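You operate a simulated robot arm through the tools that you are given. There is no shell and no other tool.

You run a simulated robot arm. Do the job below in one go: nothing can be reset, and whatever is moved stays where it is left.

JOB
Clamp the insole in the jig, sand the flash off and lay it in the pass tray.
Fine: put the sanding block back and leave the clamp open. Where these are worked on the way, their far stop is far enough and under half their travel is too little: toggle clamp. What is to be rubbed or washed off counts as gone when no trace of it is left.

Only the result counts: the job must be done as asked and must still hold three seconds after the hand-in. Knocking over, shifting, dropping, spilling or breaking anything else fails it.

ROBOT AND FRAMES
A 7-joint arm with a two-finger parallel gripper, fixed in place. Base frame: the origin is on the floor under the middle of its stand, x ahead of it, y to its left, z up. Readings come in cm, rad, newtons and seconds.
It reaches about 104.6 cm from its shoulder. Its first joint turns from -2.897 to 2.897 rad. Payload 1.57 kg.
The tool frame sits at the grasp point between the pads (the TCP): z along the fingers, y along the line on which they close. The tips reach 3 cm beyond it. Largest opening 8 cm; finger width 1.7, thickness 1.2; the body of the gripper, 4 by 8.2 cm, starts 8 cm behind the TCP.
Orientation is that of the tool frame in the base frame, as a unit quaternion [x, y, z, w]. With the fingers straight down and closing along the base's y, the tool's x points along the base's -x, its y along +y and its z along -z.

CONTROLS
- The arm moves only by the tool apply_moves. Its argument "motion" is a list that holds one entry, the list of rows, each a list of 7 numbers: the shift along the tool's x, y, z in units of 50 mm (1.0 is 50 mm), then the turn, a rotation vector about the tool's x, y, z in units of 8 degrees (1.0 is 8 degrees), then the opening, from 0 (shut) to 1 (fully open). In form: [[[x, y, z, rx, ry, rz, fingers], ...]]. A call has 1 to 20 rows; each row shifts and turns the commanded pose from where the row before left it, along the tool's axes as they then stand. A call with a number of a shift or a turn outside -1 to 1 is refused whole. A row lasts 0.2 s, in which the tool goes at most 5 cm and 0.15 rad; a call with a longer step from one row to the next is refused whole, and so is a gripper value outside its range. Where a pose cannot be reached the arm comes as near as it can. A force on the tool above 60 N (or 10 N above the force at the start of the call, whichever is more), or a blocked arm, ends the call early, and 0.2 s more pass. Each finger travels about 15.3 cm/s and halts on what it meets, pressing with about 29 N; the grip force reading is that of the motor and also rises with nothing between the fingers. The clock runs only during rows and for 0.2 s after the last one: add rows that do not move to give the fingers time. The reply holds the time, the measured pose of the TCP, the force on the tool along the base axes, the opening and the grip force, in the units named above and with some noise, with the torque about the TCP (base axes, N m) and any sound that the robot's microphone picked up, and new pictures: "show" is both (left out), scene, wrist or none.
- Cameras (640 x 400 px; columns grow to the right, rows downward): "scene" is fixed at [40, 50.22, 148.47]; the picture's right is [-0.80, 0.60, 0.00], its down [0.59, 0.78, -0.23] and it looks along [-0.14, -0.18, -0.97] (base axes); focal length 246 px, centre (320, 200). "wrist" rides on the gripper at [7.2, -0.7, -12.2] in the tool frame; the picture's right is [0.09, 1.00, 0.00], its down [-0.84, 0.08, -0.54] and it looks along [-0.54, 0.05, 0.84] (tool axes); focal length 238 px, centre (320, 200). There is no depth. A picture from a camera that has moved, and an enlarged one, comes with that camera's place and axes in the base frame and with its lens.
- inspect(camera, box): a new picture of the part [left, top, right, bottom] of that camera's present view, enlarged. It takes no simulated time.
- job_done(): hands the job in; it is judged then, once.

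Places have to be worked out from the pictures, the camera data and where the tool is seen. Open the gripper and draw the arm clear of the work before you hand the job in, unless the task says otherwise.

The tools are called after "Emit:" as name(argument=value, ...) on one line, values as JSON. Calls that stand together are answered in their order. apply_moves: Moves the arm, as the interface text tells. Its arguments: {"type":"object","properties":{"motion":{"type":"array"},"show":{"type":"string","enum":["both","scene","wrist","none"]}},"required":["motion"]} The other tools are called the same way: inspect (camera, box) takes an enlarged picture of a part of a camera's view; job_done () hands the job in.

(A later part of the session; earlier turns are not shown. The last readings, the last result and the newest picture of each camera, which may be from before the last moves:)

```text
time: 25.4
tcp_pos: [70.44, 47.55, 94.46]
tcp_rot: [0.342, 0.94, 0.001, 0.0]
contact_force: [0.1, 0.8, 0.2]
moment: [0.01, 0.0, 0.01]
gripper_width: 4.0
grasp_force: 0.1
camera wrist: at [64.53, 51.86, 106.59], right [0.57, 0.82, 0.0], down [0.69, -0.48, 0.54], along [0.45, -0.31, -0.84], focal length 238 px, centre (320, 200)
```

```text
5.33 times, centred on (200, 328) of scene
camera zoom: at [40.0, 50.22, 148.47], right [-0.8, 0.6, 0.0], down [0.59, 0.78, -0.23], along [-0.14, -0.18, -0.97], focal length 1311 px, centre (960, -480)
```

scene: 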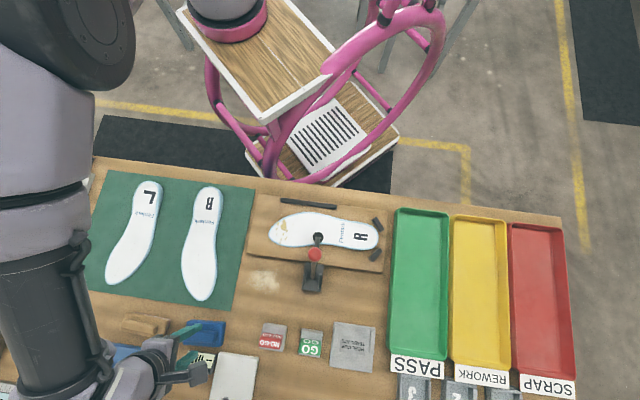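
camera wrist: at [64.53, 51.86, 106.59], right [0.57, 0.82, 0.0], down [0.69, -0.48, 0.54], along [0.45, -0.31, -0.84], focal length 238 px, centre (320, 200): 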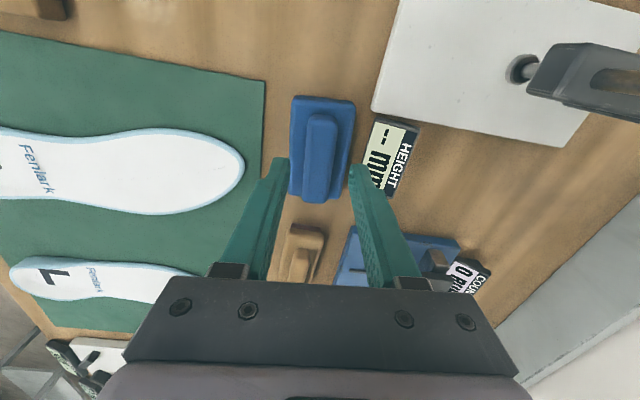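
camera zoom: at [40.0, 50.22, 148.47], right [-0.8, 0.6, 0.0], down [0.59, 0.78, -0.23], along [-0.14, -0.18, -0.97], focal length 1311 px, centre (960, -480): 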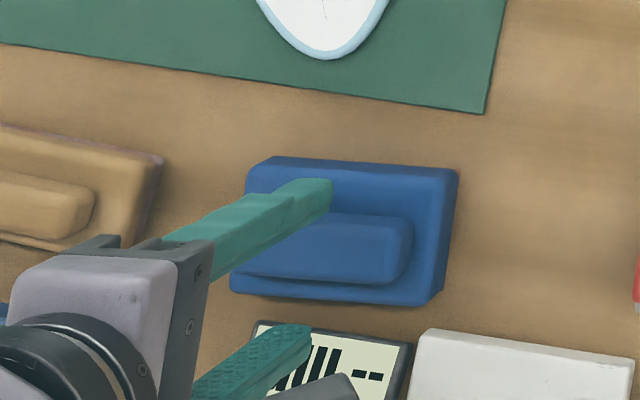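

The ridge is centred between the fingers. I descend in small steps, watching the vertical force for the tips meeting the block's shoulder.

Emit:
apply_moves(motion=[[[0, 0, 0.1, 0, 0, 0, 0.5], [0, 0, 0.1, 0, 0, 0, 0.5], [0, 0, 0.1, 0, 0, 0, 0.5], [0, 0, 0.1, 0, 0, 0, 0.5], [0, 0, 0, 0, 0, 0, 0.5]]], show="wrist")

Emit:
inspect(camera="wrist", box=[240, 100, 400, 200])

```text
time: 26.6
tcp_pos: [70.52, 47.74, 92.39]
tcp_rot: [0.342, 0.94, 0.001, 0.001]
contact_force: [0.4, 0.3, 0.4]
moment: [0.0, 0.01, 0.04]
gripper_width: 4.02
grasp_force: 0.1
camera wrist: at [64.61, 51.9, 104.61], right [0.57, 0.82, 0.0], down [0.69, -0.48, 0.54], along [0.45, -0.31, -0.84], focal length 238 px, centre (320, 200)
```

wrist: 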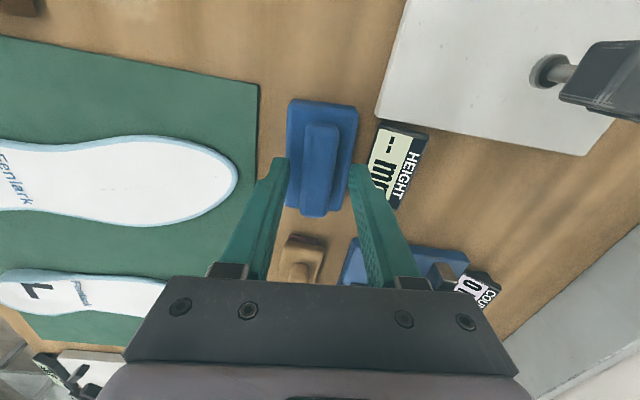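

```text
4.00 times, centred on (320, 150) of wrist
camera zoom: at [64.61, 51.9, 104.61], right [0.57, 0.82, 0.0], down [0.69, -0.48, 0.54], along [0.45, -0.31, -0.84], focal length 953 px, centre (320, 400)
```

zoom: 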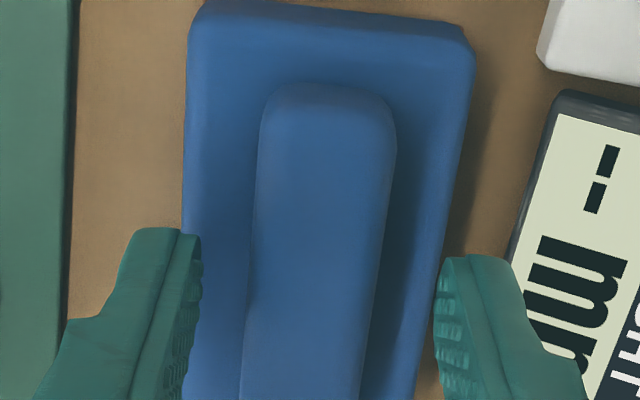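

Emit:
apply_moves(motion=[[[0, 0, 0.05, 0, 0, 0, 0.5], [0, 0, 0.05, 0, 0, 0, 0.5], [0, 0, 0, 0, 0, 0, 0.5]]], show="wrist")

Emit:
inspect(camera="scene", box=[170, 310, 240, 354])

```text
time: 27.4
tcp_pos: [70.51, 47.79, 91.9]
tcp_rot: [0.342, 0.94, -0.001, 0.0]
contact_force: [0.0, 0.3, 0.5]
moment: [0.01, 0.01, 0.0]
gripper_width: 3.99
grasp_force: 0.0
camera wrist: at [64.6, 51.93, 104.11], right [0.57, 0.82, 0.0], down [0.69, -0.48, 0.54], along [0.45, -0.31, -0.84], focal length 238 px, centre (320, 200)
```

wrist: 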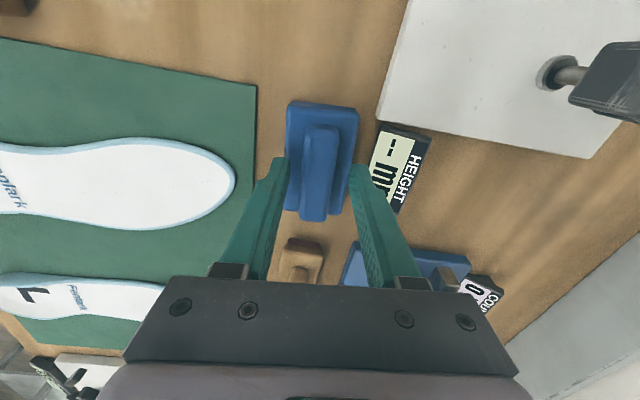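

```text
9.09 times, centred on (205, 332) of scene
camera zoom: at [40.0, 50.22, 148.47], right [-0.8, 0.6, 0.0], down [0.59, 0.78, -0.23], along [-0.14, -0.18, -0.97], focal length 2235 px, centre (1366, -1000)
```

zoom: 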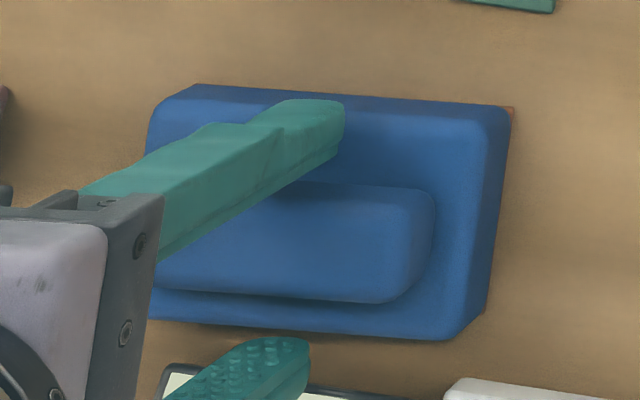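

No contact yet with the tips near z 88.9; I go on down in 2.5 mm steps.

Emit:
apply_moves(motion=[[[0, 0, 0.05, 0, 0, 0, 0.5], [0, 0, 0.04, 0, 0, 0, 0.5], [0, 0, 0, 0, 0, 0, 0.5]]], show="wrist")

Emit:
inspect(camera="wrist", box=[240, 100, 400, 200])

```text
time: 28.2
tcp_pos: [70.62, 47.68, 91.55]
tcp_rot: [0.342, 0.94, 0.0, -0.001]
contact_force: [0.1, -0.2, 0.1]
moment: [-0.01, 0.0, -0.01]
gripper_width: 3.99
grasp_force: 0.1
camera wrist: at [64.65, 51.91, 103.67], right [0.57, 0.82, 0.0], down [0.69, -0.48, 0.54], along [0.45, -0.31, -0.84], focal length 238 px, centre (320, 200)
```

wrist: 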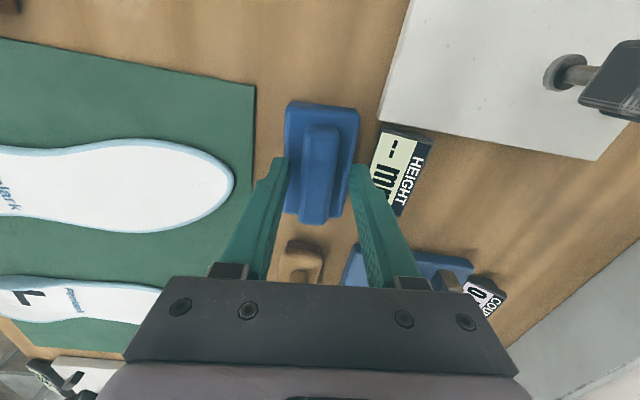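

```text
4.00 times, centred on (320, 150) of wrist
camera zoom: at [64.65, 51.91, 103.67], right [0.57, 0.82, 0.0], down [0.69, -0.48, 0.54], along [0.45, -0.31, -0.84], focal length 953 px, centre (320, 400)
```

zoom: 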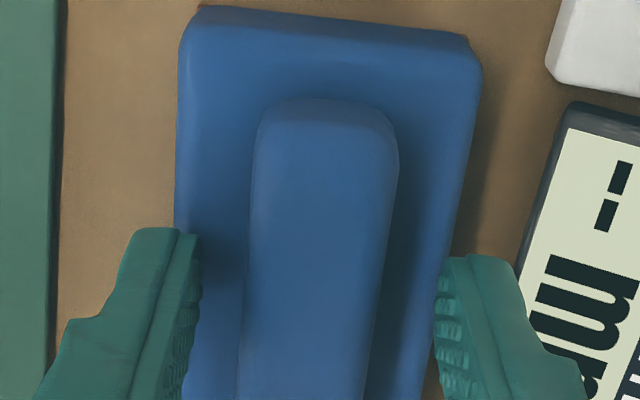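

No contact yet. Comparing picture scales puts the ridge top near z 91.5–92, so the tips already reach well below it. I close the fingers on the ridge.

Emit:
apply_moves(motion=[[[0, 0, 0, 0, 0, 0, 0.3], [0, 0, 0, 0, 0, 0, 0], [0, 0, 0, 0, 0, 0, 0], [0, 0, 0, 0, 0, 0, 0]]], show="wrist")

```text
time: 29.2
tcp_pos: [70.6, 47.76, 91.52]
tcp_rot: [0.343, 0.939, 0.0, 0.0]
contact_force: [0.1, -0.7, -0.4]
moment: [0.02, -0.02, -0.03]
gripper_width: 2.14
grasp_force: 29.1
camera wrist: at [64.65, 51.91, 103.68], right [0.57, 0.82, 0.0], down [0.69, -0.48, 0.54], along [0.45, -0.31, -0.84], focal length 238 px, centre (320, 200)
```

wrist: 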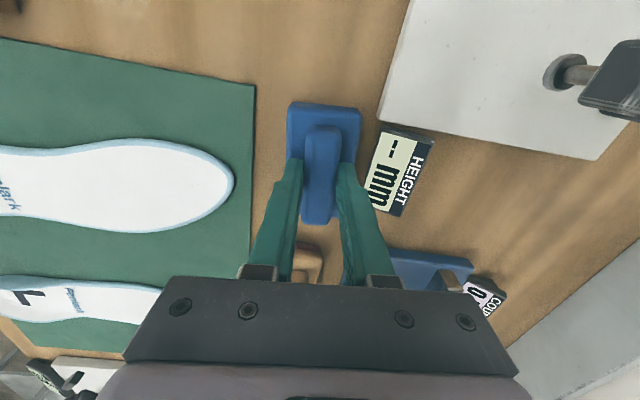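

The grip holds the ridge at 2.14 cm with 29 N; the block's resting pose is TCP (70.55, 47.74, 91.52) with this yaw. I lift it straight up and check that it comes along level.

Emit:
apply_moves(motion=[[[0, 0, -0.1, 0, 0, 0, 0], [0, 0, -0.2, 0, 0, 0, 0], [0, 0, -0.5, 0, 0, 0, 0], [0, 0, -0.8, 0, 0, 0, 0], [0, 0, -0.8, 0, 0, 0, 0], [0, 0, 0, 0, 0, 0, 0]]])

Emit:
inspect(camera="wrist", box=[240, 80, 400, 180])

```text
time: 30.6
tcp_pos: [70.51, 47.97, 103.66]
tcp_rot: [0.342, 0.94, 0.0, -0.001]
contact_force: [-0.1, 0.1, -0.1]
moment: [0.0, 0.02, -0.02]
gripper_width: 0.02
grasp_force: 20.9
camera wrist: at [64.58, 52.08, 115.8], right [0.57, 0.82, 0.0], down [0.69, -0.48, 0.54], along [0.45, -0.31, -0.84], focal length 238 px, centre (320, 200)
```

scene: 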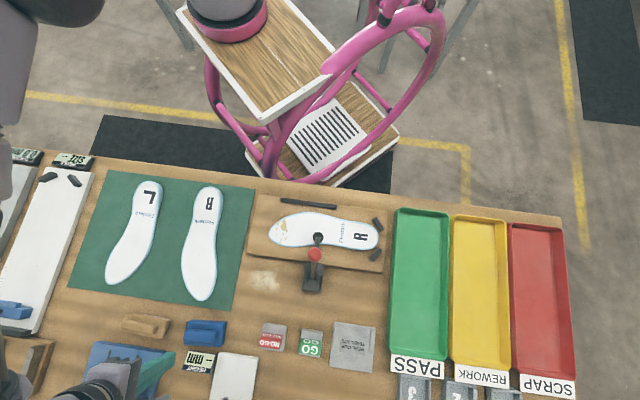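
wrist: 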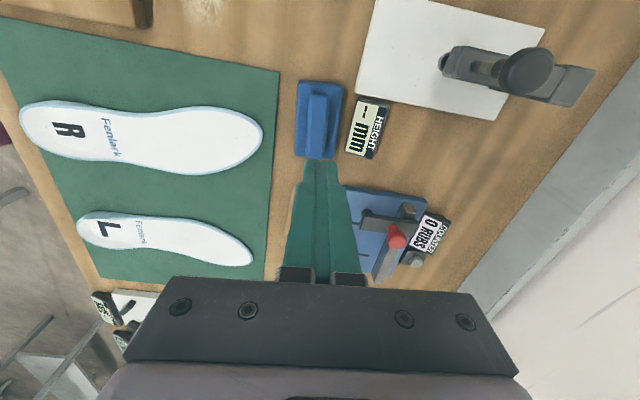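

```text
4.00 times, centred on (320, 130) of wrist
camera zoom: at [64.58, 52.08, 115.8], right [0.57, 0.82, 0.0], down [0.69, -0.48, 0.54], along [0.45, -0.31, -0.84], focal length 953 px, centre (320, 480)
```

zoom: 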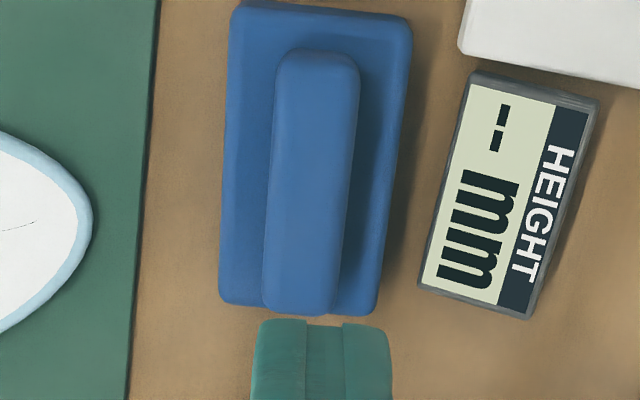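

The fingers slipped off the top of the ridge; the block stayed where it was, so it sits lower than I judged. I re-centre (0.3 cm across, 0.5 cm along), reopen to 4 cm and go down further this time.

Emit:
apply_moves(motion=[[[-0.1, -0.06, 0.2, 0, 0, 0, 0.5], [0, 0, 0.6, 0, 0, 0, 0.5], [0, 0, 0.6, 0, 0, 0, 0.5], [0, 0, 0.5, 0, 0, 0, 0.5], [0, 0, 0.5, 0, 0, 0, 0.5], [0, 0, 0.05, 0, 0, 0, 0.5], [0, 0, 0.05, 0, 0, 0, 0.5], [0, 0, 0, 0, 0, 0, 0.5]]], show="wrist")

Emit:
inspect(camera="wrist", box=[240, 100, 400, 200])

```text
time: 32.4
tcp_pos: [70.74, 47.17, 91.18]
tcp_rot: [0.342, 0.94, 0.001, 0.001]
contact_force: [-4.6, -1.6, 11.7]
moment: [-0.16, 0.23, -0.11]
gripper_width: 4.04
grasp_force: 0.1
camera wrist: at [64.78, 51.4, 103.35], right [0.57, 0.82, 0.0], down [0.69, -0.48, 0.54], along [0.45, -0.31, -0.84], focal length 238 px, centre (320, 200)
```

wrist: 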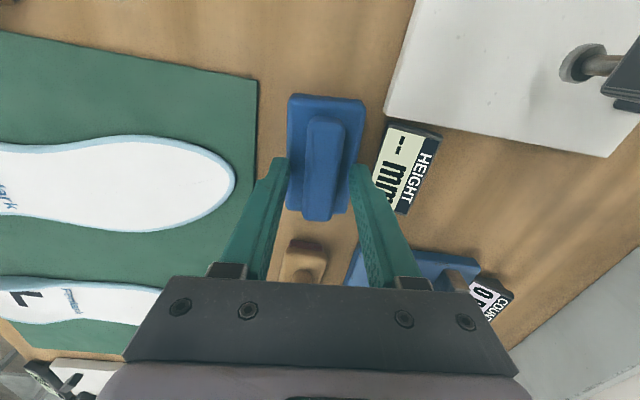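

```text
4.00 times, centred on (320, 150) of wrist
camera zoom: at [64.78, 51.4, 103.35], right [0.57, 0.82, 0.0], down [0.69, -0.48, 0.54], along [0.45, -0.31, -0.84], focal length 953 px, centre (320, 400)
```

zoom: 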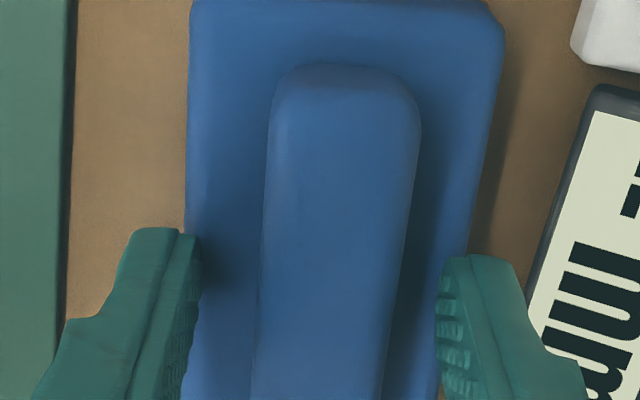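

The tips touched the block's shoulder at TCP z 91.18, and the ridge is 0.2 cm to one side. I lift 2 mm, re-centre, close, and then raise it very slowly to see whether the grip holds.

Emit:
apply_moves(motion=[[[0, 0, -0.04, 0, 0, 0, 0.5], [0, 0.045, 0, 0, 0, 0, 0.5], [0, 0, 0, 0, 0, 0, 0.5], [0, 0, 0, 0, 0, 0, 0], [0, 0, 0, 0, 0, 0, 0], [0, 0, 0, 0, 0, 0, 0]]], show="both")

Emit:
inspect(camera="wrist", box=[240, 100, 400, 200])

Emit:
inspect(camera="scene", box=[160, 300, 250, 356])

```text
time: 33.8
tcp_pos: [70.84, 47.25, 91.34]
tcp_rot: [0.343, 0.939, 0.0, -0.001]
contact_force: [0.0, -3.1, 2.1]
moment: [-0.1, -0.07, -0.06]
gripper_width: 2.12
grasp_force: 29.3
camera wrist: at [64.98, 51.48, 103.37], right [0.57, 0.82, 0.0], down [0.69, -0.48, 0.54], along [0.45, -0.31, -0.84], focal length 238 px, centre (320, 200)
```

scene: 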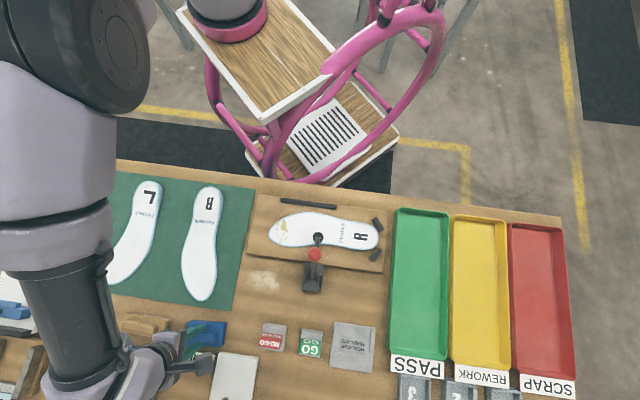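
wrist: 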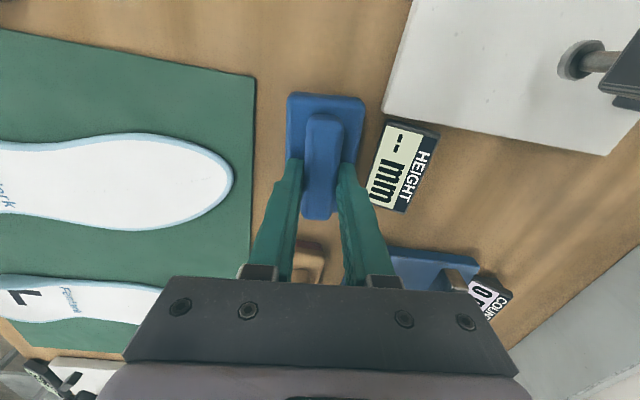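

```text
4.00 times, centred on (320, 150) of wrist
camera zoom: at [64.98, 51.48, 103.37], right [0.57, 0.82, 0.0], down [0.69, -0.48, 0.54], along [0.45, -0.31, -0.84], focal length 953 px, centre (320, 400)
```

zoom: 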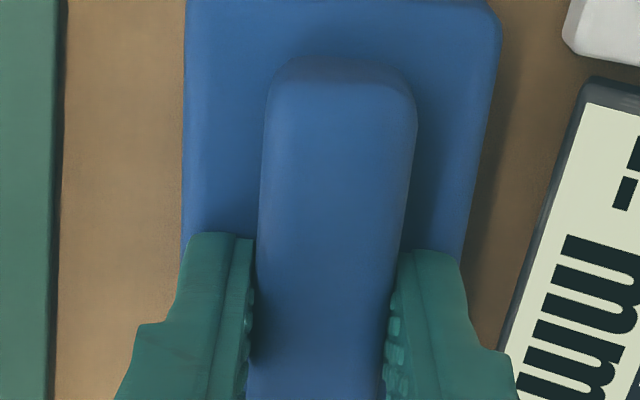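

```text
7.11 times, centred on (205, 328) of scene
camera zoom: at [40.0, 50.22, 148.47], right [-0.8, 0.6, 0.0], down [0.59, 0.78, -0.23], along [-0.14, -0.18, -0.97], focal length 1748 px, centre (1138, -710)
```

zoom: 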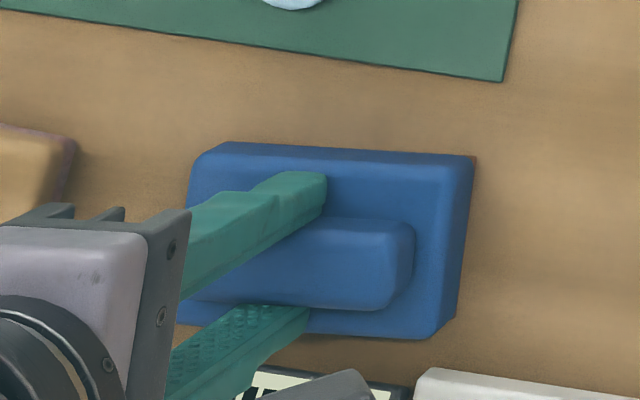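

Grip closed at 2.12 cm on the ridge. Now a slow lift of about 1 cm.

Emit:
apply_moves(motion=[[[0, 0, -0.03, 0, 0, 0, 0], [0, 0, -0.05, 0, 0, 0, 0], [0, 0, -0.05, 0, 0, 0, 0], [0, 0, -0.05, 0, 0, 0, 0], [0, 0, 0, 0, 0, 0, 0]]], show="wrist")

Emit:
inspect(camera="wrist", box=[240, 80, 400, 180])

Emit:
inspect(camera="scene", box=[160, 300, 250, 356])

```text
time: 35.0
tcp_pos: [70.87, 47.34, 92.12]
tcp_rot: [0.343, 0.939, 0.0, 0.001]
contact_force: [0.4, -0.7, -1.6]
moment: [0.0, -0.01, 0.01]
gripper_width: 2.14
grasp_force: 28.7
camera wrist: at [64.96, 51.5, 104.28], right [0.57, 0.82, 0.0], down [0.69, -0.48, 0.54], along [0.45, -0.31, -0.84], focal length 238 px, centre (320, 200)
```

wrist: 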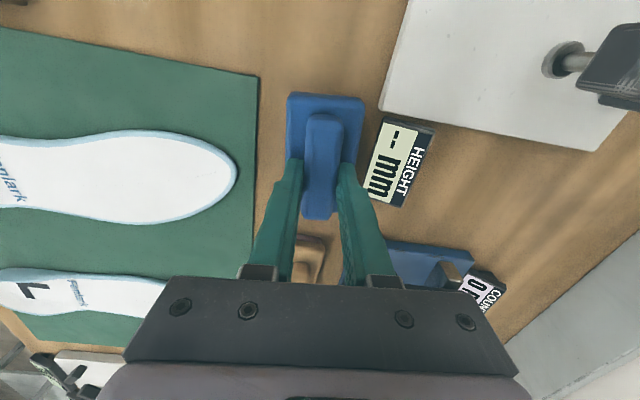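

```text
4.00 times, centred on (320, 130) of wrist
camera zoom: at [64.96, 51.5, 104.28], right [0.57, 0.82, 0.0], down [0.69, -0.48, 0.54], along [0.45, -0.31, -0.84], focal length 953 px, centre (320, 480)
```

zoom: 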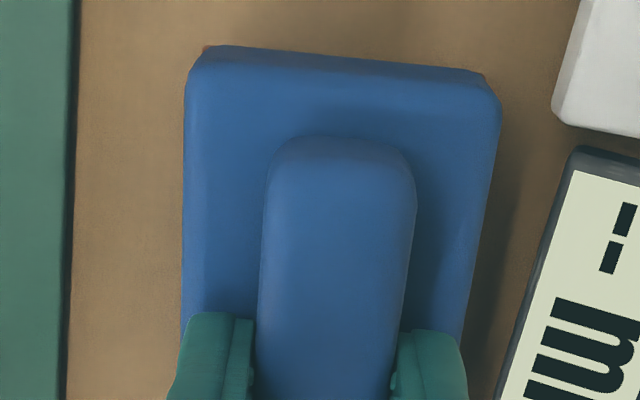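

```text
7.11 times, centred on (205, 328) of scene
camera zoom: at [40.0, 50.22, 148.47], right [-0.8, 0.6, 0.0], down [0.59, 0.78, -0.23], along [-0.14, -0.18, -0.97], focal length 1748 px, centre (1138, -710)
```

zoom: 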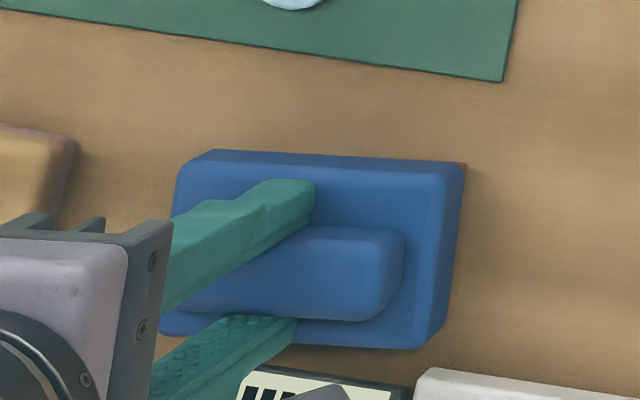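

The block lifts with the gripper (about 1.6 N of weight). I raise it gently to about z 99 and carry it slowly towards the toe of the insole.

Emit:
apply_moves(motion=[[[0, 0, -0.08, 0, 0, 0, 0], [0, 0, -0.15, 0, 0, 0, 0], [0, 0, -0.25, 0, 0, 0, 0], [0, 0, -0.3, 0, 0, 0, 0], [0, 0, -0.3, 0, 0, 0, 0], [0, 0, -0.2, 0, 0, 0, 0], [0, 0, -0.1, 0, 0, 0, 0], [0, 0, 0, 0, 0, 0, 0]]], show="both")

```text
time: 36.8
tcp_pos: [70.88, 47.38, 99.08]
tcp_rot: [0.342, 0.94, -0.001, 0.0]
contact_force: [-0.4, 0.1, -1.0]
moment: [0.0, 0.0, -0.04]
gripper_width: 2.16
grasp_force: 28.9
camera wrist: at [64.94, 51.57, 111.23], right [0.57, 0.82, 0.0], down [0.69, -0.48, 0.54], along [0.45, -0.31, -0.84], focal length 238 px, centre (320, 200)
```

scene: 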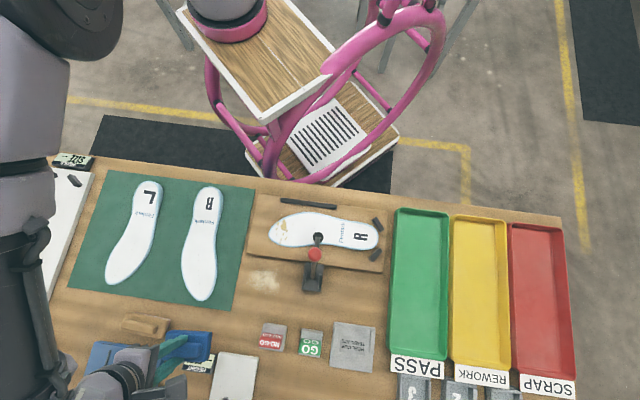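
wrist: 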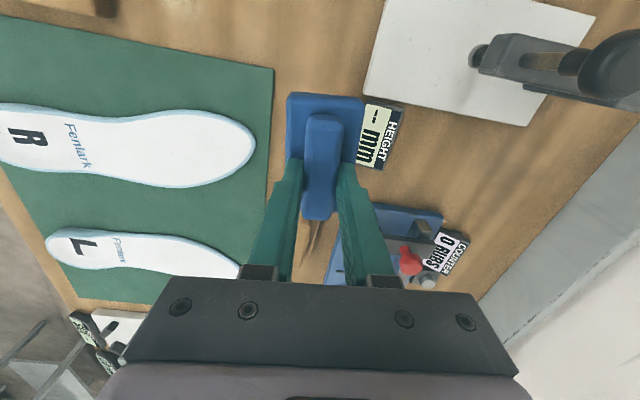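

Held firmly and level. I carry it across to the flash area at about 8 cm/s.

Emit:
apply_moves(motion=[[[0.06, -0.09, 0, 0, 0, 0, 0], [0.13, -0.19, 0, 0, 0, 0, 0], [0.19, -0.27, 0, 0, 0, 0, 0], [0.21, -0.3, 0, 0, 0, 0, 0], [0.21, -0.3, 0, 0, 0, 0, 0], [0.21, -0.3, 0, 0, 0, 0, 0], [0.21, -0.3, 0, 0, 0, 0, 0], [0.21, -0.3, 0, 0, 0, 0, 0], [0.21, -0.3, 0, 0, 0, 0, 0], [0.21, -0.3, 0, 0, 0, 0, 0], [0.21, -0.3, 0, 0, 0, 0, 0], [0.21, -0.3, 0, 0, 0, 0, 0], [0.21, -0.3, 0, 0, 0, 0, 0], [0.21, -0.3, 0, 0, 0, 0, 0], [0.21, -0.3, 0, 0, 0, 0, 0], [0.21, -0.3, 0, 0, 0, 0, 0], [0.18, -0.26, 0, 0, 0, 0, 0], [0.15, -0.22, 0, 0, 0, 0, 0], [0.07, -0.12, 0, 0, 0, 0, 0], [0, 0, 0, 0, 0, 0, 0]]], show="both")

Emit:
inspect(camera="wrist", box=[220, 60, 420, 220])

Emit:
inspect(camera="scene", box=[220, 170, 380, 270])

```text
time: 41.0
tcp_pos: [41.11, 39.39, 99.02]
tcp_rot: [0.342, 0.94, 0.0, 0.0]
contact_force: [-1.1, 0.1, -0.9]
moment: [0.0, -0.01, -0.03]
gripper_width: 2.13
grasp_force: 28.8
camera wrist: at [35.23, 43.53, 111.15], right [0.57, 0.82, 0.0], down [0.69, -0.48, 0.54], along [0.45, -0.31, -0.84], focal length 238 px, centre (320, 200)
```

scene: 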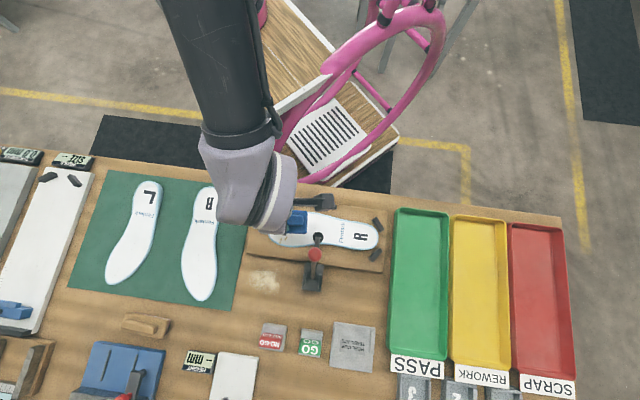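
wrist: 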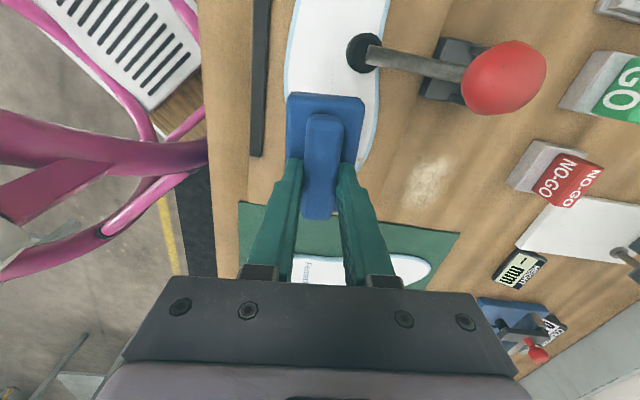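

```text
2.50 times, centred on (320, 140) of wrist
camera zoom: at [35.23, 43.53, 111.15], right [0.57, 0.82, 0.0], down [0.69, -0.48, 0.54], along [0.45, -0.31, -0.84], focal length 596 px, centre (320, 350)
```

zoom: 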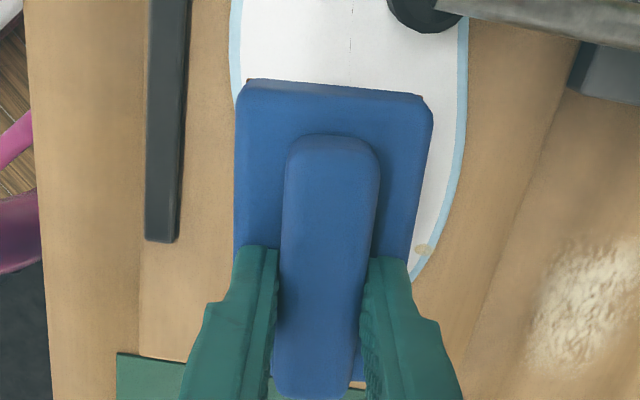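

```text
4.00 times, centred on (300, 220) of scene
camera zoom: at [40.0, 50.22, 148.47], right [-0.8, 0.6, 0.0], down [0.59, 0.78, -0.23], along [-0.14, -0.18, -0.97], focal length 984 px, centre (400, 120)
```

zoom: 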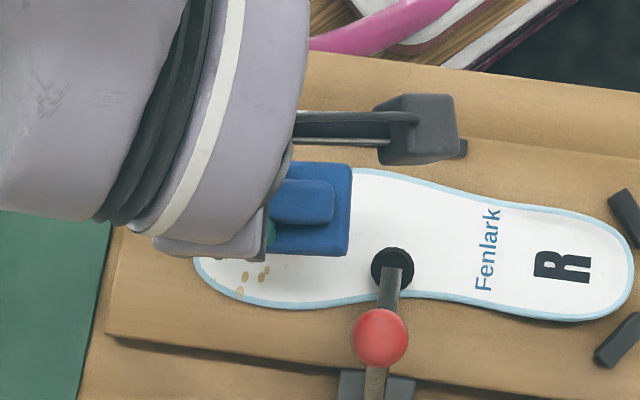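

The block is about 1.5 cm off my target of (42.9, 39.8). The insole top agrees with z ≈ 88.8. I shift over it and go down to just above contact, then in small steps.

Emit:
apply_moves(motion=[[[-0.11, 0.145, 0, 0, 0, 0, 0], [-0.11, 0.145, 0.1, 0, 0, 0, 0], [0, 0, 0.2, 0, 0, 0, 0], [0, 0, 0.25, 0, 0, 0, 0], [0, 0, 0.15, 0, 0, 0, 0], [0, 0, 0.05, 0, 0, 0, 0], [0, 0, 0, 0, 0, 0, 0]]], show="wrist")

Emit:
inspect(camera="scene", box=[220, 170, 380, 270])

```text
time: 42.6
tcp_pos: [42.86, 39.79, 95.2]
tcp_rot: [0.342, 0.94, 0.0, 0.0]
contact_force: [0.2, -0.4, -0.7]
moment: [0.01, 0.02, 0.01]
gripper_width: 2.16
grasp_force: 29.3
camera wrist: at [36.99, 43.97, 107.34], right [0.57, 0.82, 0.0], down [0.69, -0.48, 0.54], along [0.45, -0.31, -0.84], focal length 238 px, centre (320, 200)
```

wrist: 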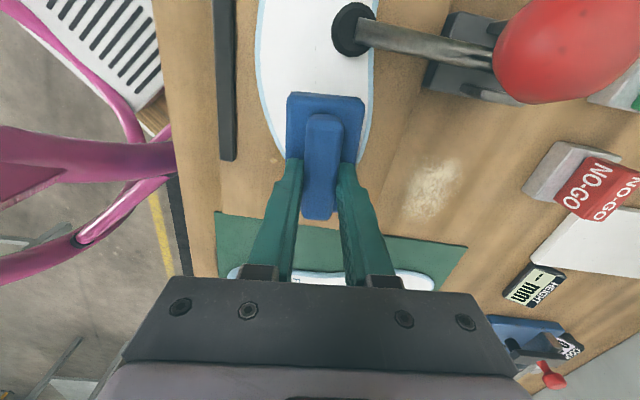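

```text
4.00 times, centred on (300, 220) of scene
camera zoom: at [40.0, 50.22, 148.47], right [-0.8, 0.6, 0.0], down [0.59, 0.78, -0.23], along [-0.14, -0.18, -0.97], focal length 984 px, centre (400, 120)
```

zoom: 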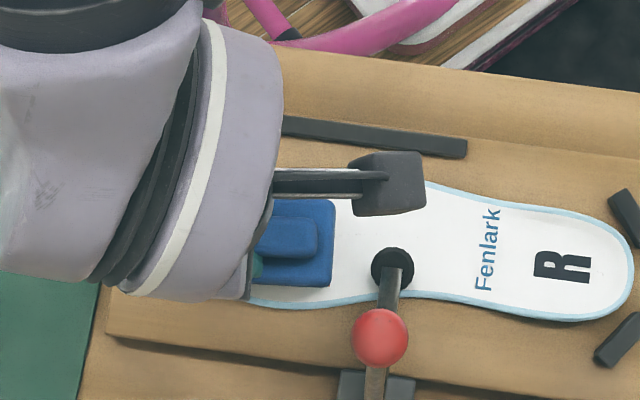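

Clear of the pad. I lower in 2 mm steps to find contact.

Emit:
apply_moves(motion=[[[0, 0, 0.06, 0, 0, 0, 0], [0, 0, 0.05, 0, 0, 0, 0], [0, 0, 0.04, 0, 0, 0, 0], [0, 0, 0.03, 0, 0, 0, 0], [0, 0, 0.03, 0, 0, 0, 0], [0, 0, 0, 0, 0, 0, 0]]], show="none")

```text
time: 44.0
tcp_pos: [42.93, 39.76, 94.15]
tcp_rot: [0.341, 0.94, -0.001, 0.0]
contact_force: [0.3, -0.1, -1.5]
moment: [-0.01, -0.01, -0.03]
gripper_width: 2.13
grasp_force: 29.3
```

Emit:
apply_moves(motion=[[[0, 0, 0.03, 0, 0, 0, 0], [0, 0, 0.03, 0, 0, 0, 0], [0, 0, 0, 0, 0, 0, 0]]], show="none")

```text
time: 44.8
tcp_pos: [42.86, 39.87, 94.08]
tcp_rot: [0.342, 0.94, 0.002, 0.0]
contact_force: [-1.1, -4.3, 15.4]
moment: [0.01, 0.17, -0.02]
gripper_width: 2.14
grasp_force: 28.9
```

Contact at TCP z ≈ 94.1, pressing with about 15 N. I now rub in a pattern of ±1.5 cm across and ±1 cm along the insole.

Emit:
apply_moves(motion=[[[0, 0.15, 0, 0, 0, 0, 0], [0, 0.15, 0, 0, 0, 0, 0], [0.2, 0, 0, 0, 0, 0, 0], [-0.2, 0, 0, 0, 0, 0, 0], [-0.2, 0, 0, 0, 0, 0, 0], [0.2, 0, 0, 0, 0, 0, 0], [0, -0.15, 0, 0, 0, 0, 0], [0, -0.15, 0, 0, 0, 0, 0], [0, -0.15, 0, 0, 0, 0, 0], [0, -0.15, 0, 0, 0, 0, 0], [0.2, 0, 0, 0, 0, 0, 0], [-0.2, 0, 0, 0, 0, 0, 0], [-0.2, 0, 0, 0, 0, 0, 0], [0.2, 0, 0, 0, 0, 0, 0], [0, 0.15, 0, 0, 0, 0, 0], [0, 0.15, 0, 0, 0, 0, 0], [0, 0, 0, 0, 0, 0, 0]]], show="wrist")

Emit:
inspect(camera="wrist", box=[220, 60, 420, 220])

```text
time: 48.4
tcp_pos: [42.74, 39.67, 93.94]
tcp_rot: [0.342, 0.94, 0.0, 0.0]
contact_force: [-10.3, -17.5, 25.3]
moment: [-0.68, 0.52, 0.22]
gripper_width: 2.13
grasp_force: 28.9
camera wrist: at [36.87, 43.82, 106.1], right [0.57, 0.82, 0.0], down [0.69, -0.48, 0.54], along [0.45, -0.31, -0.84], focal length 238 px, centre (320, 200)
```

wrist: 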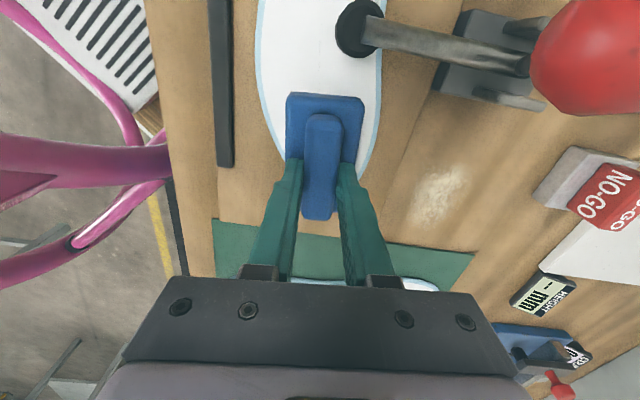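

```text
2.50 times, centred on (320, 140) of wrist
camera zoom: at [36.87, 43.82, 106.1], right [0.57, 0.82, 0.0], down [0.69, -0.48, 0.54], along [0.45, -0.31, -0.84], focal length 596 px, centre (320, 350)
```

zoom: 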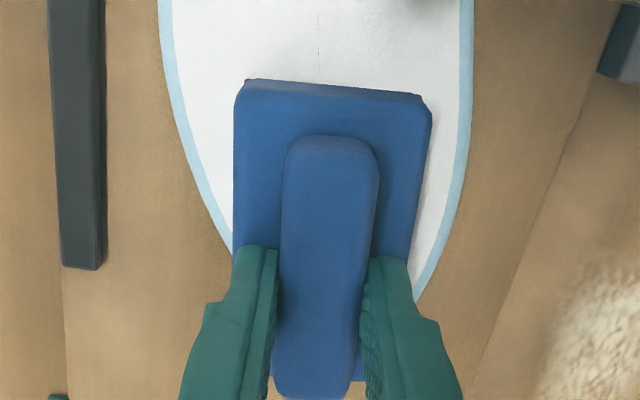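

All visible edges are clean so far, with pressing force up to 25 N. I lift the block and draw it back beyond the toe to see what remains.

Emit:
apply_moves(motion=[[[0, 0, -0.06, 0, 0, 0, 0], [0, 0, -0.14, 0, 0, 0, 0], [0, 0, -0.25, 0, 0, 0, 0], [-0.1, 0, -0.25, 0, 0, 0, 0], [-0.25, 0, -0.1, 0, 0, 0, 0], [-0.3, 0, 0, 0, 0, 0, 0], [-0.3, 0, 0, 0, 0, 0, 0], [-0.3, 0, 0, 0, 0, 0, 0], [-0.2, 0, 0, 0, 0, 0, 0], [0, 0, 0, 0, 0, 0, 0]]], show="both")

Emit:
inspect(camera="wrist", box=[240, 20, 400, 120])

Emit:
inspect(camera="scene", box=[250, 195, 350, 257])

```text
time: 50.6
tcp_pos: [48.54, 34.97, 97.91]
tcp_rot: [0.343, 0.939, 0.0, 0.0]
contact_force: [-0.3, 0.7, -1.5]
moment: [-0.01, -0.01, -0.01]
gripper_width: 2.11
grasp_force: 28.3
camera wrist: at [42.61, 39.12, 110.07], right [0.57, 0.82, 0.0], down [0.69, -0.48, 0.54], along [0.45, -0.31, -0.84], focal length 238 px, centre (320, 200)
```

scene: 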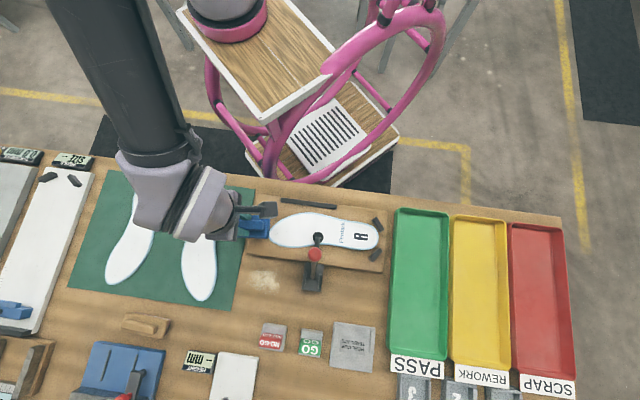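
wrist: 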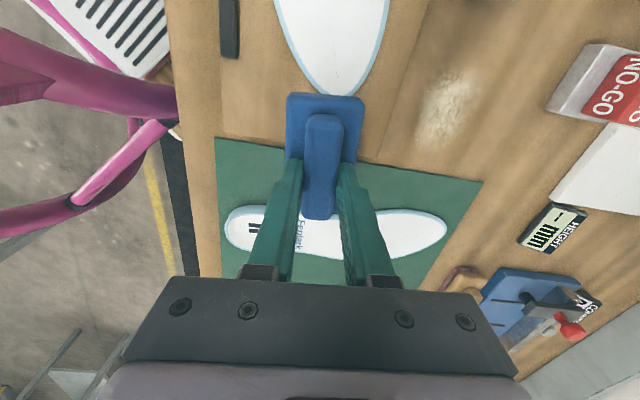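

```text
4.00 times, centred on (320, 70) of wrist
camera zoom: at [42.61, 39.12, 110.07], right [0.57, 0.82, 0.0], down [0.69, -0.48, 0.54], along [0.45, -0.31, -0.84], focal length 953 px, centre (320, 720)
```

zoom: 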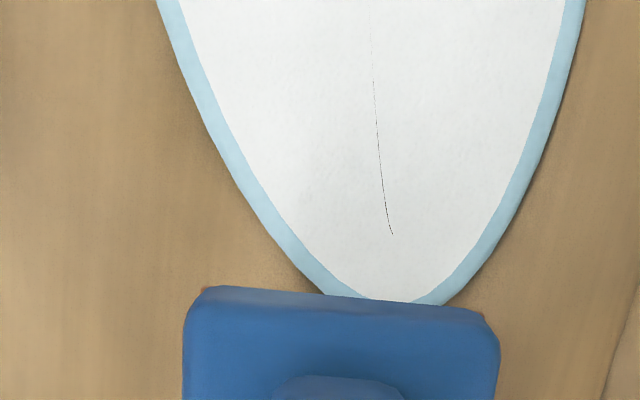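

```text
6.40 times, centred on (300, 226) of scene
camera zoom: at [40.0, 50.22, 148.47], right [-0.8, 0.6, 0.0], down [0.59, 0.78, -0.23], along [-0.14, -0.18, -0.97], focal length 1574 px, centre (448, 34)
```

zoom: 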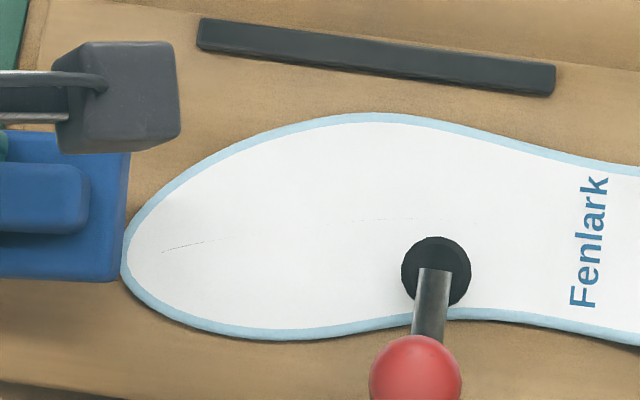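

Every flash spot is gone, including the one at the edge; only a thin crease line in the insole's surface remains, and the other insoles have it too. I carry the sanding block back to its place.

Emit:
apply_moves(motion=[[[-0.0367, 0.095, 0, 0, 0, 0, 0], [-0.0734, 0.1901, 0, 0, 0, 0, 0], [-0.11, 0.2851, 0, 0, 0, 0, 0], [-0.11, 0.2851, 0, 0, 0, 0, 0], [-0.11, 0.2851, 0, 0, 0, 0, 0], [-0.11, 0.2851, 0, 0, 0, 0, 0], [-0.11, 0.2851, 0, 0, 0, 0, 0], [-0.11, 0.2851, 0, 0, 0, 0, 0], [-0.11, 0.2851, 0, 0, 0, 0, 0], [-0.11, 0.2851, 0, 0, 0, 0, 0], [-0.11, 0.2851, 0, 0, 0, 0, 0], [-0.11, 0.2851, 0, 0, 0, 0, 0], [-0.11, 0.2851, 0, 0, 0, 0, 0], [-0.11, 0.2851, 0, 0, 0, 0, 0], [-0.11, 0.2851, 0, 0, 0, 0, 0], [-0.11, 0.2851, 0, 0, 0, 0, 0], [-0.0917, 0.2376, 0, 0, 0, 0, 0], [-0.055, 0.1426, 0, 0, 0, 0, 0], [-0.0367, 0.095, 0, 0, 0, 0, 0], [0, 0, 0, 0, 0, 0, 0]]], show="both")

Emit:
inspect(camera="scene", box=[240, 190, 400, 290])

```text
time: 54.8
tcp_pos: [70.86, 47.41, 97.96]
tcp_rot: [0.342, 0.94, 0.001, 0.0]
contact_force: [0.0, 0.3, -2.0]
moment: [-0.03, -0.01, 0.0]
gripper_width: 2.14
grasp_force: 29.0
camera wrist: at [64.98, 51.58, 110.14], right [0.57, 0.82, 0.0], down [0.69, -0.48, 0.54], along [0.45, -0.31, -0.84], focal length 238 px, centre (320, 200)
```

scene: 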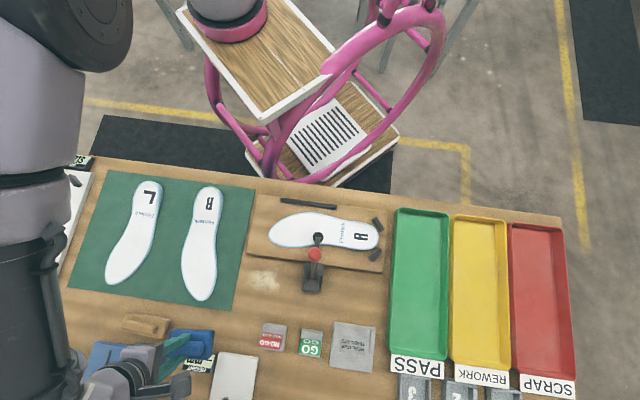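
wrist: 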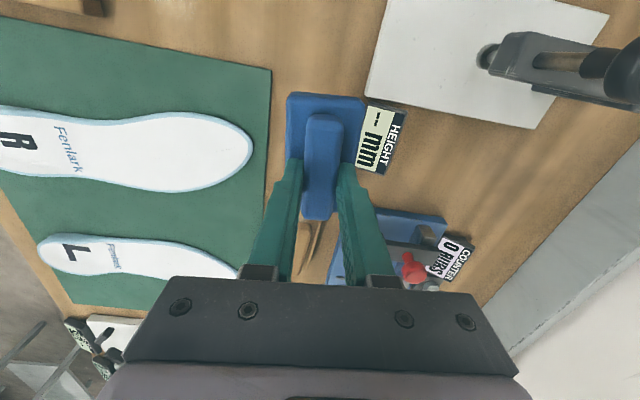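

```text
4.00 times, centred on (320, 240) of scene
camera zoom: at [40.0, 50.22, 148.47], right [-0.8, 0.6, 0.0], down [0.59, 0.78, -0.23], along [-0.14, -0.18, -0.97], focal length 984 px, centre (320, 40)
```

zoom: 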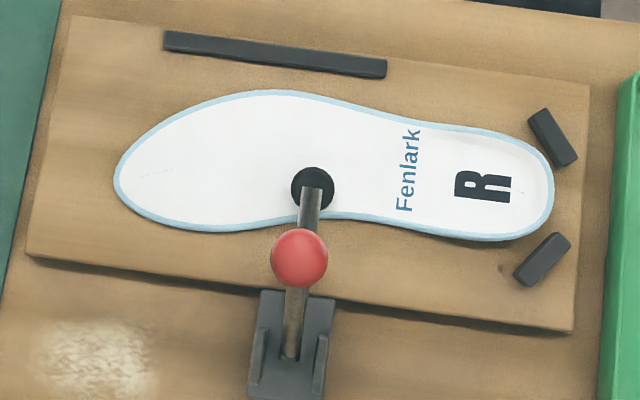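

The insole is clean throughout. I lower the block over its original spot, slowing before contact at about z 91.3.

Emit:
apply_moves(motion=[[[0, 0, 0.1, 0, 0, 0, 0], [0, 0, 0.25, 0, 0, 0, 0], [0, 0, 0.3, 0, 0, 0, 0], [0, 0, 0.25, 0, 0, 0, 0], [0, 0, 0.15, 0, 0, 0, 0], [0, 0, 0.1, 0, 0, 0, 0], [0, 0, 0.06, 0, 0, 0, 0], [0, 0, 0.04, 0, 0, 0, 0], [0, 0, 0.03, 0, 0, 0, 0], [0, 0, 0.03, 0, 0, 0, 0], [0, 0, 0, 0, 0, 0, 0]]], show="wrist")

Emit:
inspect(camera="scene", box=[160, 300, 250, 356])

```text
time: 57.2
tcp_pos: [70.85, 47.38, 91.36]
tcp_rot: [0.342, 0.94, 0.0, 0.0]
contact_force: [0.0, -0.3, -1.7]
moment: [-0.02, 0.0, -0.01]
gripper_width: 2.16
grasp_force: 29.0
camera wrist: at [64.91, 51.58, 103.51], right [0.57, 0.82, 0.0], down [0.69, -0.48, 0.54], along [0.45, -0.31, -0.84], focal length 238 px, centre (320, 200)
```

wrist: 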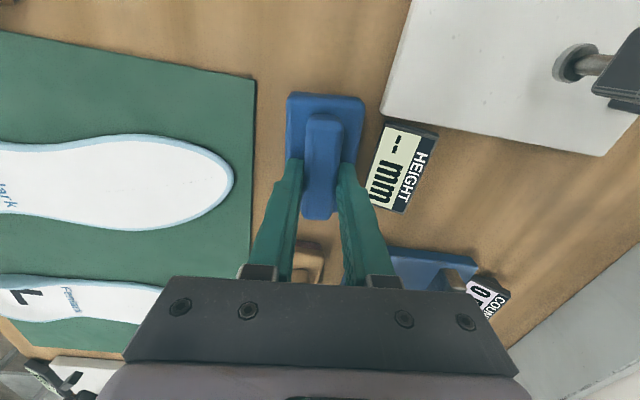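

```text
7.11 times, centred on (205, 328) of scene
camera zoom: at [40.0, 50.22, 148.47], right [-0.8, 0.6, 0.0], down [0.59, 0.78, -0.23], along [-0.14, -0.18, -0.97], focal length 1748 px, centre (1138, -710)
```

zoom: 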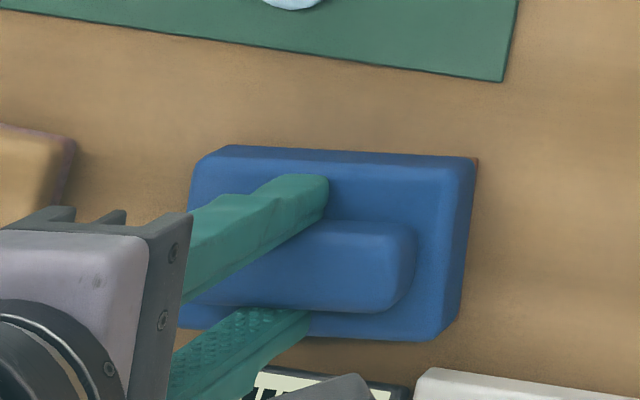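

It is nearly down, still carrying its weight. A few 1 mm steps more until the bench takes it.

Emit:
apply_moves(motion=[[[0, 0, 0.02, 0, 0, 0, 0], [0, 0, 0.02, 0, 0, 0, 0], [0, 0, 0, 0, 0, 0, 0]]], show="none")

```text
time: 58.0
tcp_pos: [70.85, 47.4, 91.15]
tcp_rot: [0.342, 0.94, 0.0, -0.001]
contact_force: [-1.4, 0.9, 3.4]
moment: [-0.06, -0.05, -0.02]
gripper_width: 2.12
grasp_force: 29.2
```

The bench now carries it (force turned to +3.4 N). I open the fingers to 4 cm and rise straight up.

Emit:
apply_moves(motion=[[[0, 0, 0, 0, 0, 0, 0.35], [0, 0, 0, 0, 0, 0, 0.5], [0, 0, 0, 0, 0, 0, 0.5], [0, 0, -0.1, 0, 0, 0, 0.5], [0, 0, -0.3, 0, 0, 0, 0.5], [0, 0, -0.6, 0, 0, 0, 0.5], [0, 0, -0.8, 0, 0, 0, 0.5], [0, 0, -0.8, 0, 0, 0, 0.5], [0, 0, -0.8, 0, 0, 0, 1], [0, 0, 0, 0, 0, 0, 1]]], show="both")

Emit:
inspect(camera="scene", box=[170, 310, 240, 354])

```text
time: 60.2
tcp_pos: [70.79, 47.33, 108.23]
tcp_rot: [0.342, 0.94, 0.001, 0.0]
contact_force: [-0.7, 0.1, -0.5]
moment: [-0.01, -0.02, 0.0]
gripper_width: 7.99
grasp_force: 0.1
camera wrist: at [64.84, 51.42, 120.37], right [0.57, 0.82, 0.0], down [0.69, -0.48, 0.54], along [0.45, -0.31, -0.84], focal length 238 px, centre (320, 200)
```

scene: 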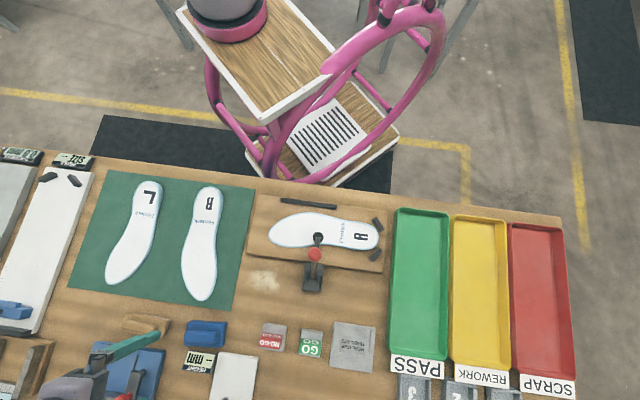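
wrist: 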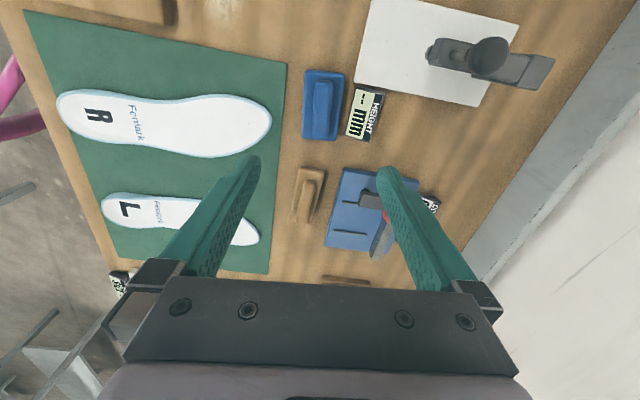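

```text
9.09 times, centred on (205, 332) of scene
camera zoom: at [40.0, 50.22, 148.47], right [-0.8, 0.6, 0.0], down [0.59, 0.78, -0.23], along [-0.14, -0.18, -0.97], focal length 2235 px, centre (1366, -1000)
```

zoom: 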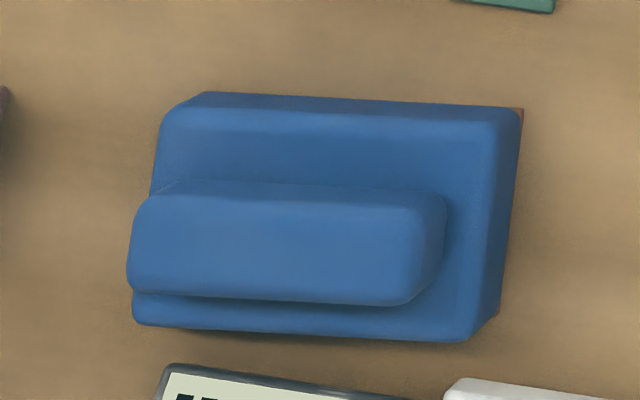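

The block sits within about 3 mm of where it was. Next I open the clamp: I move high over the ball (about (40.2, 49, 100.7)) and stop above it to check alignment.

Emit:
apply_moves(motion=[[[0, 0, -0.8, 0, 0, 0, 1], [0.6986, -0.497, 0, 0, 0, 0, 1], [0.6986, -0.497, 0, 0, 0, 0, 1], [0.6986, -0.497, 0, 0, 0, 0, 1], [0.6986, -0.497, 0, 0, 0, 0, 1], [0.6986, -0.497, 0, 0, 0, 0, 1], [0.6986, -0.497, 0, 0, 0, 0, 1], [0.6986, -0.497, 0, 0, 0, 0, 1], [0, 0, 0, 0, 0, 0, 1]]], show="wrist")

Emit:
inspect(camera="wrist", box=[220, 80, 420, 205])

```text
time: 62.2
tcp_pos: [40.8, 49.8, 112.26]
tcp_rot: [0.342, 0.94, 0.0, 0.0]
contact_force: [-0.5, -0.6, -0.5]
moment: [-0.03, -0.01, 0.03]
gripper_width: 8.01
grasp_force: 0.2
camera wrist: at [34.92, 53.98, 124.37], right [0.57, 0.82, 0.0], down [0.69, -0.48, 0.54], along [0.45, -0.31, -0.84], focal length 238 px, centre (320, 200)
```

wrist: 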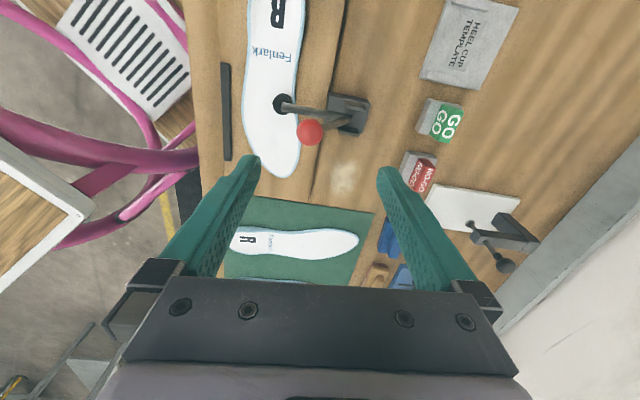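

```text
3.20 times, centred on (320, 142) of wrist
camera zoom: at [34.92, 53.98, 124.37], right [0.57, 0.82, 0.0], down [0.69, -0.48, 0.54], along [0.45, -0.31, -0.84], focal length 763 px, centre (320, 384)
```

zoom: 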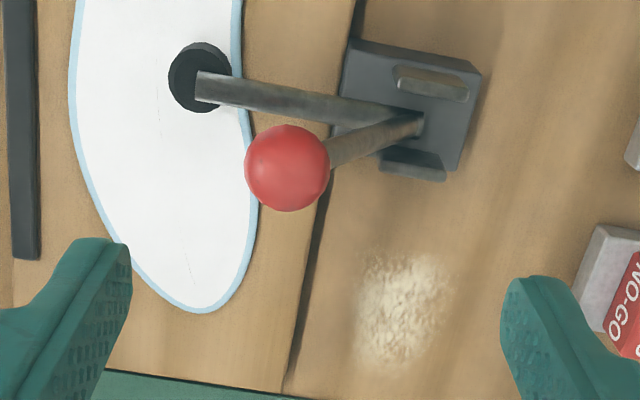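

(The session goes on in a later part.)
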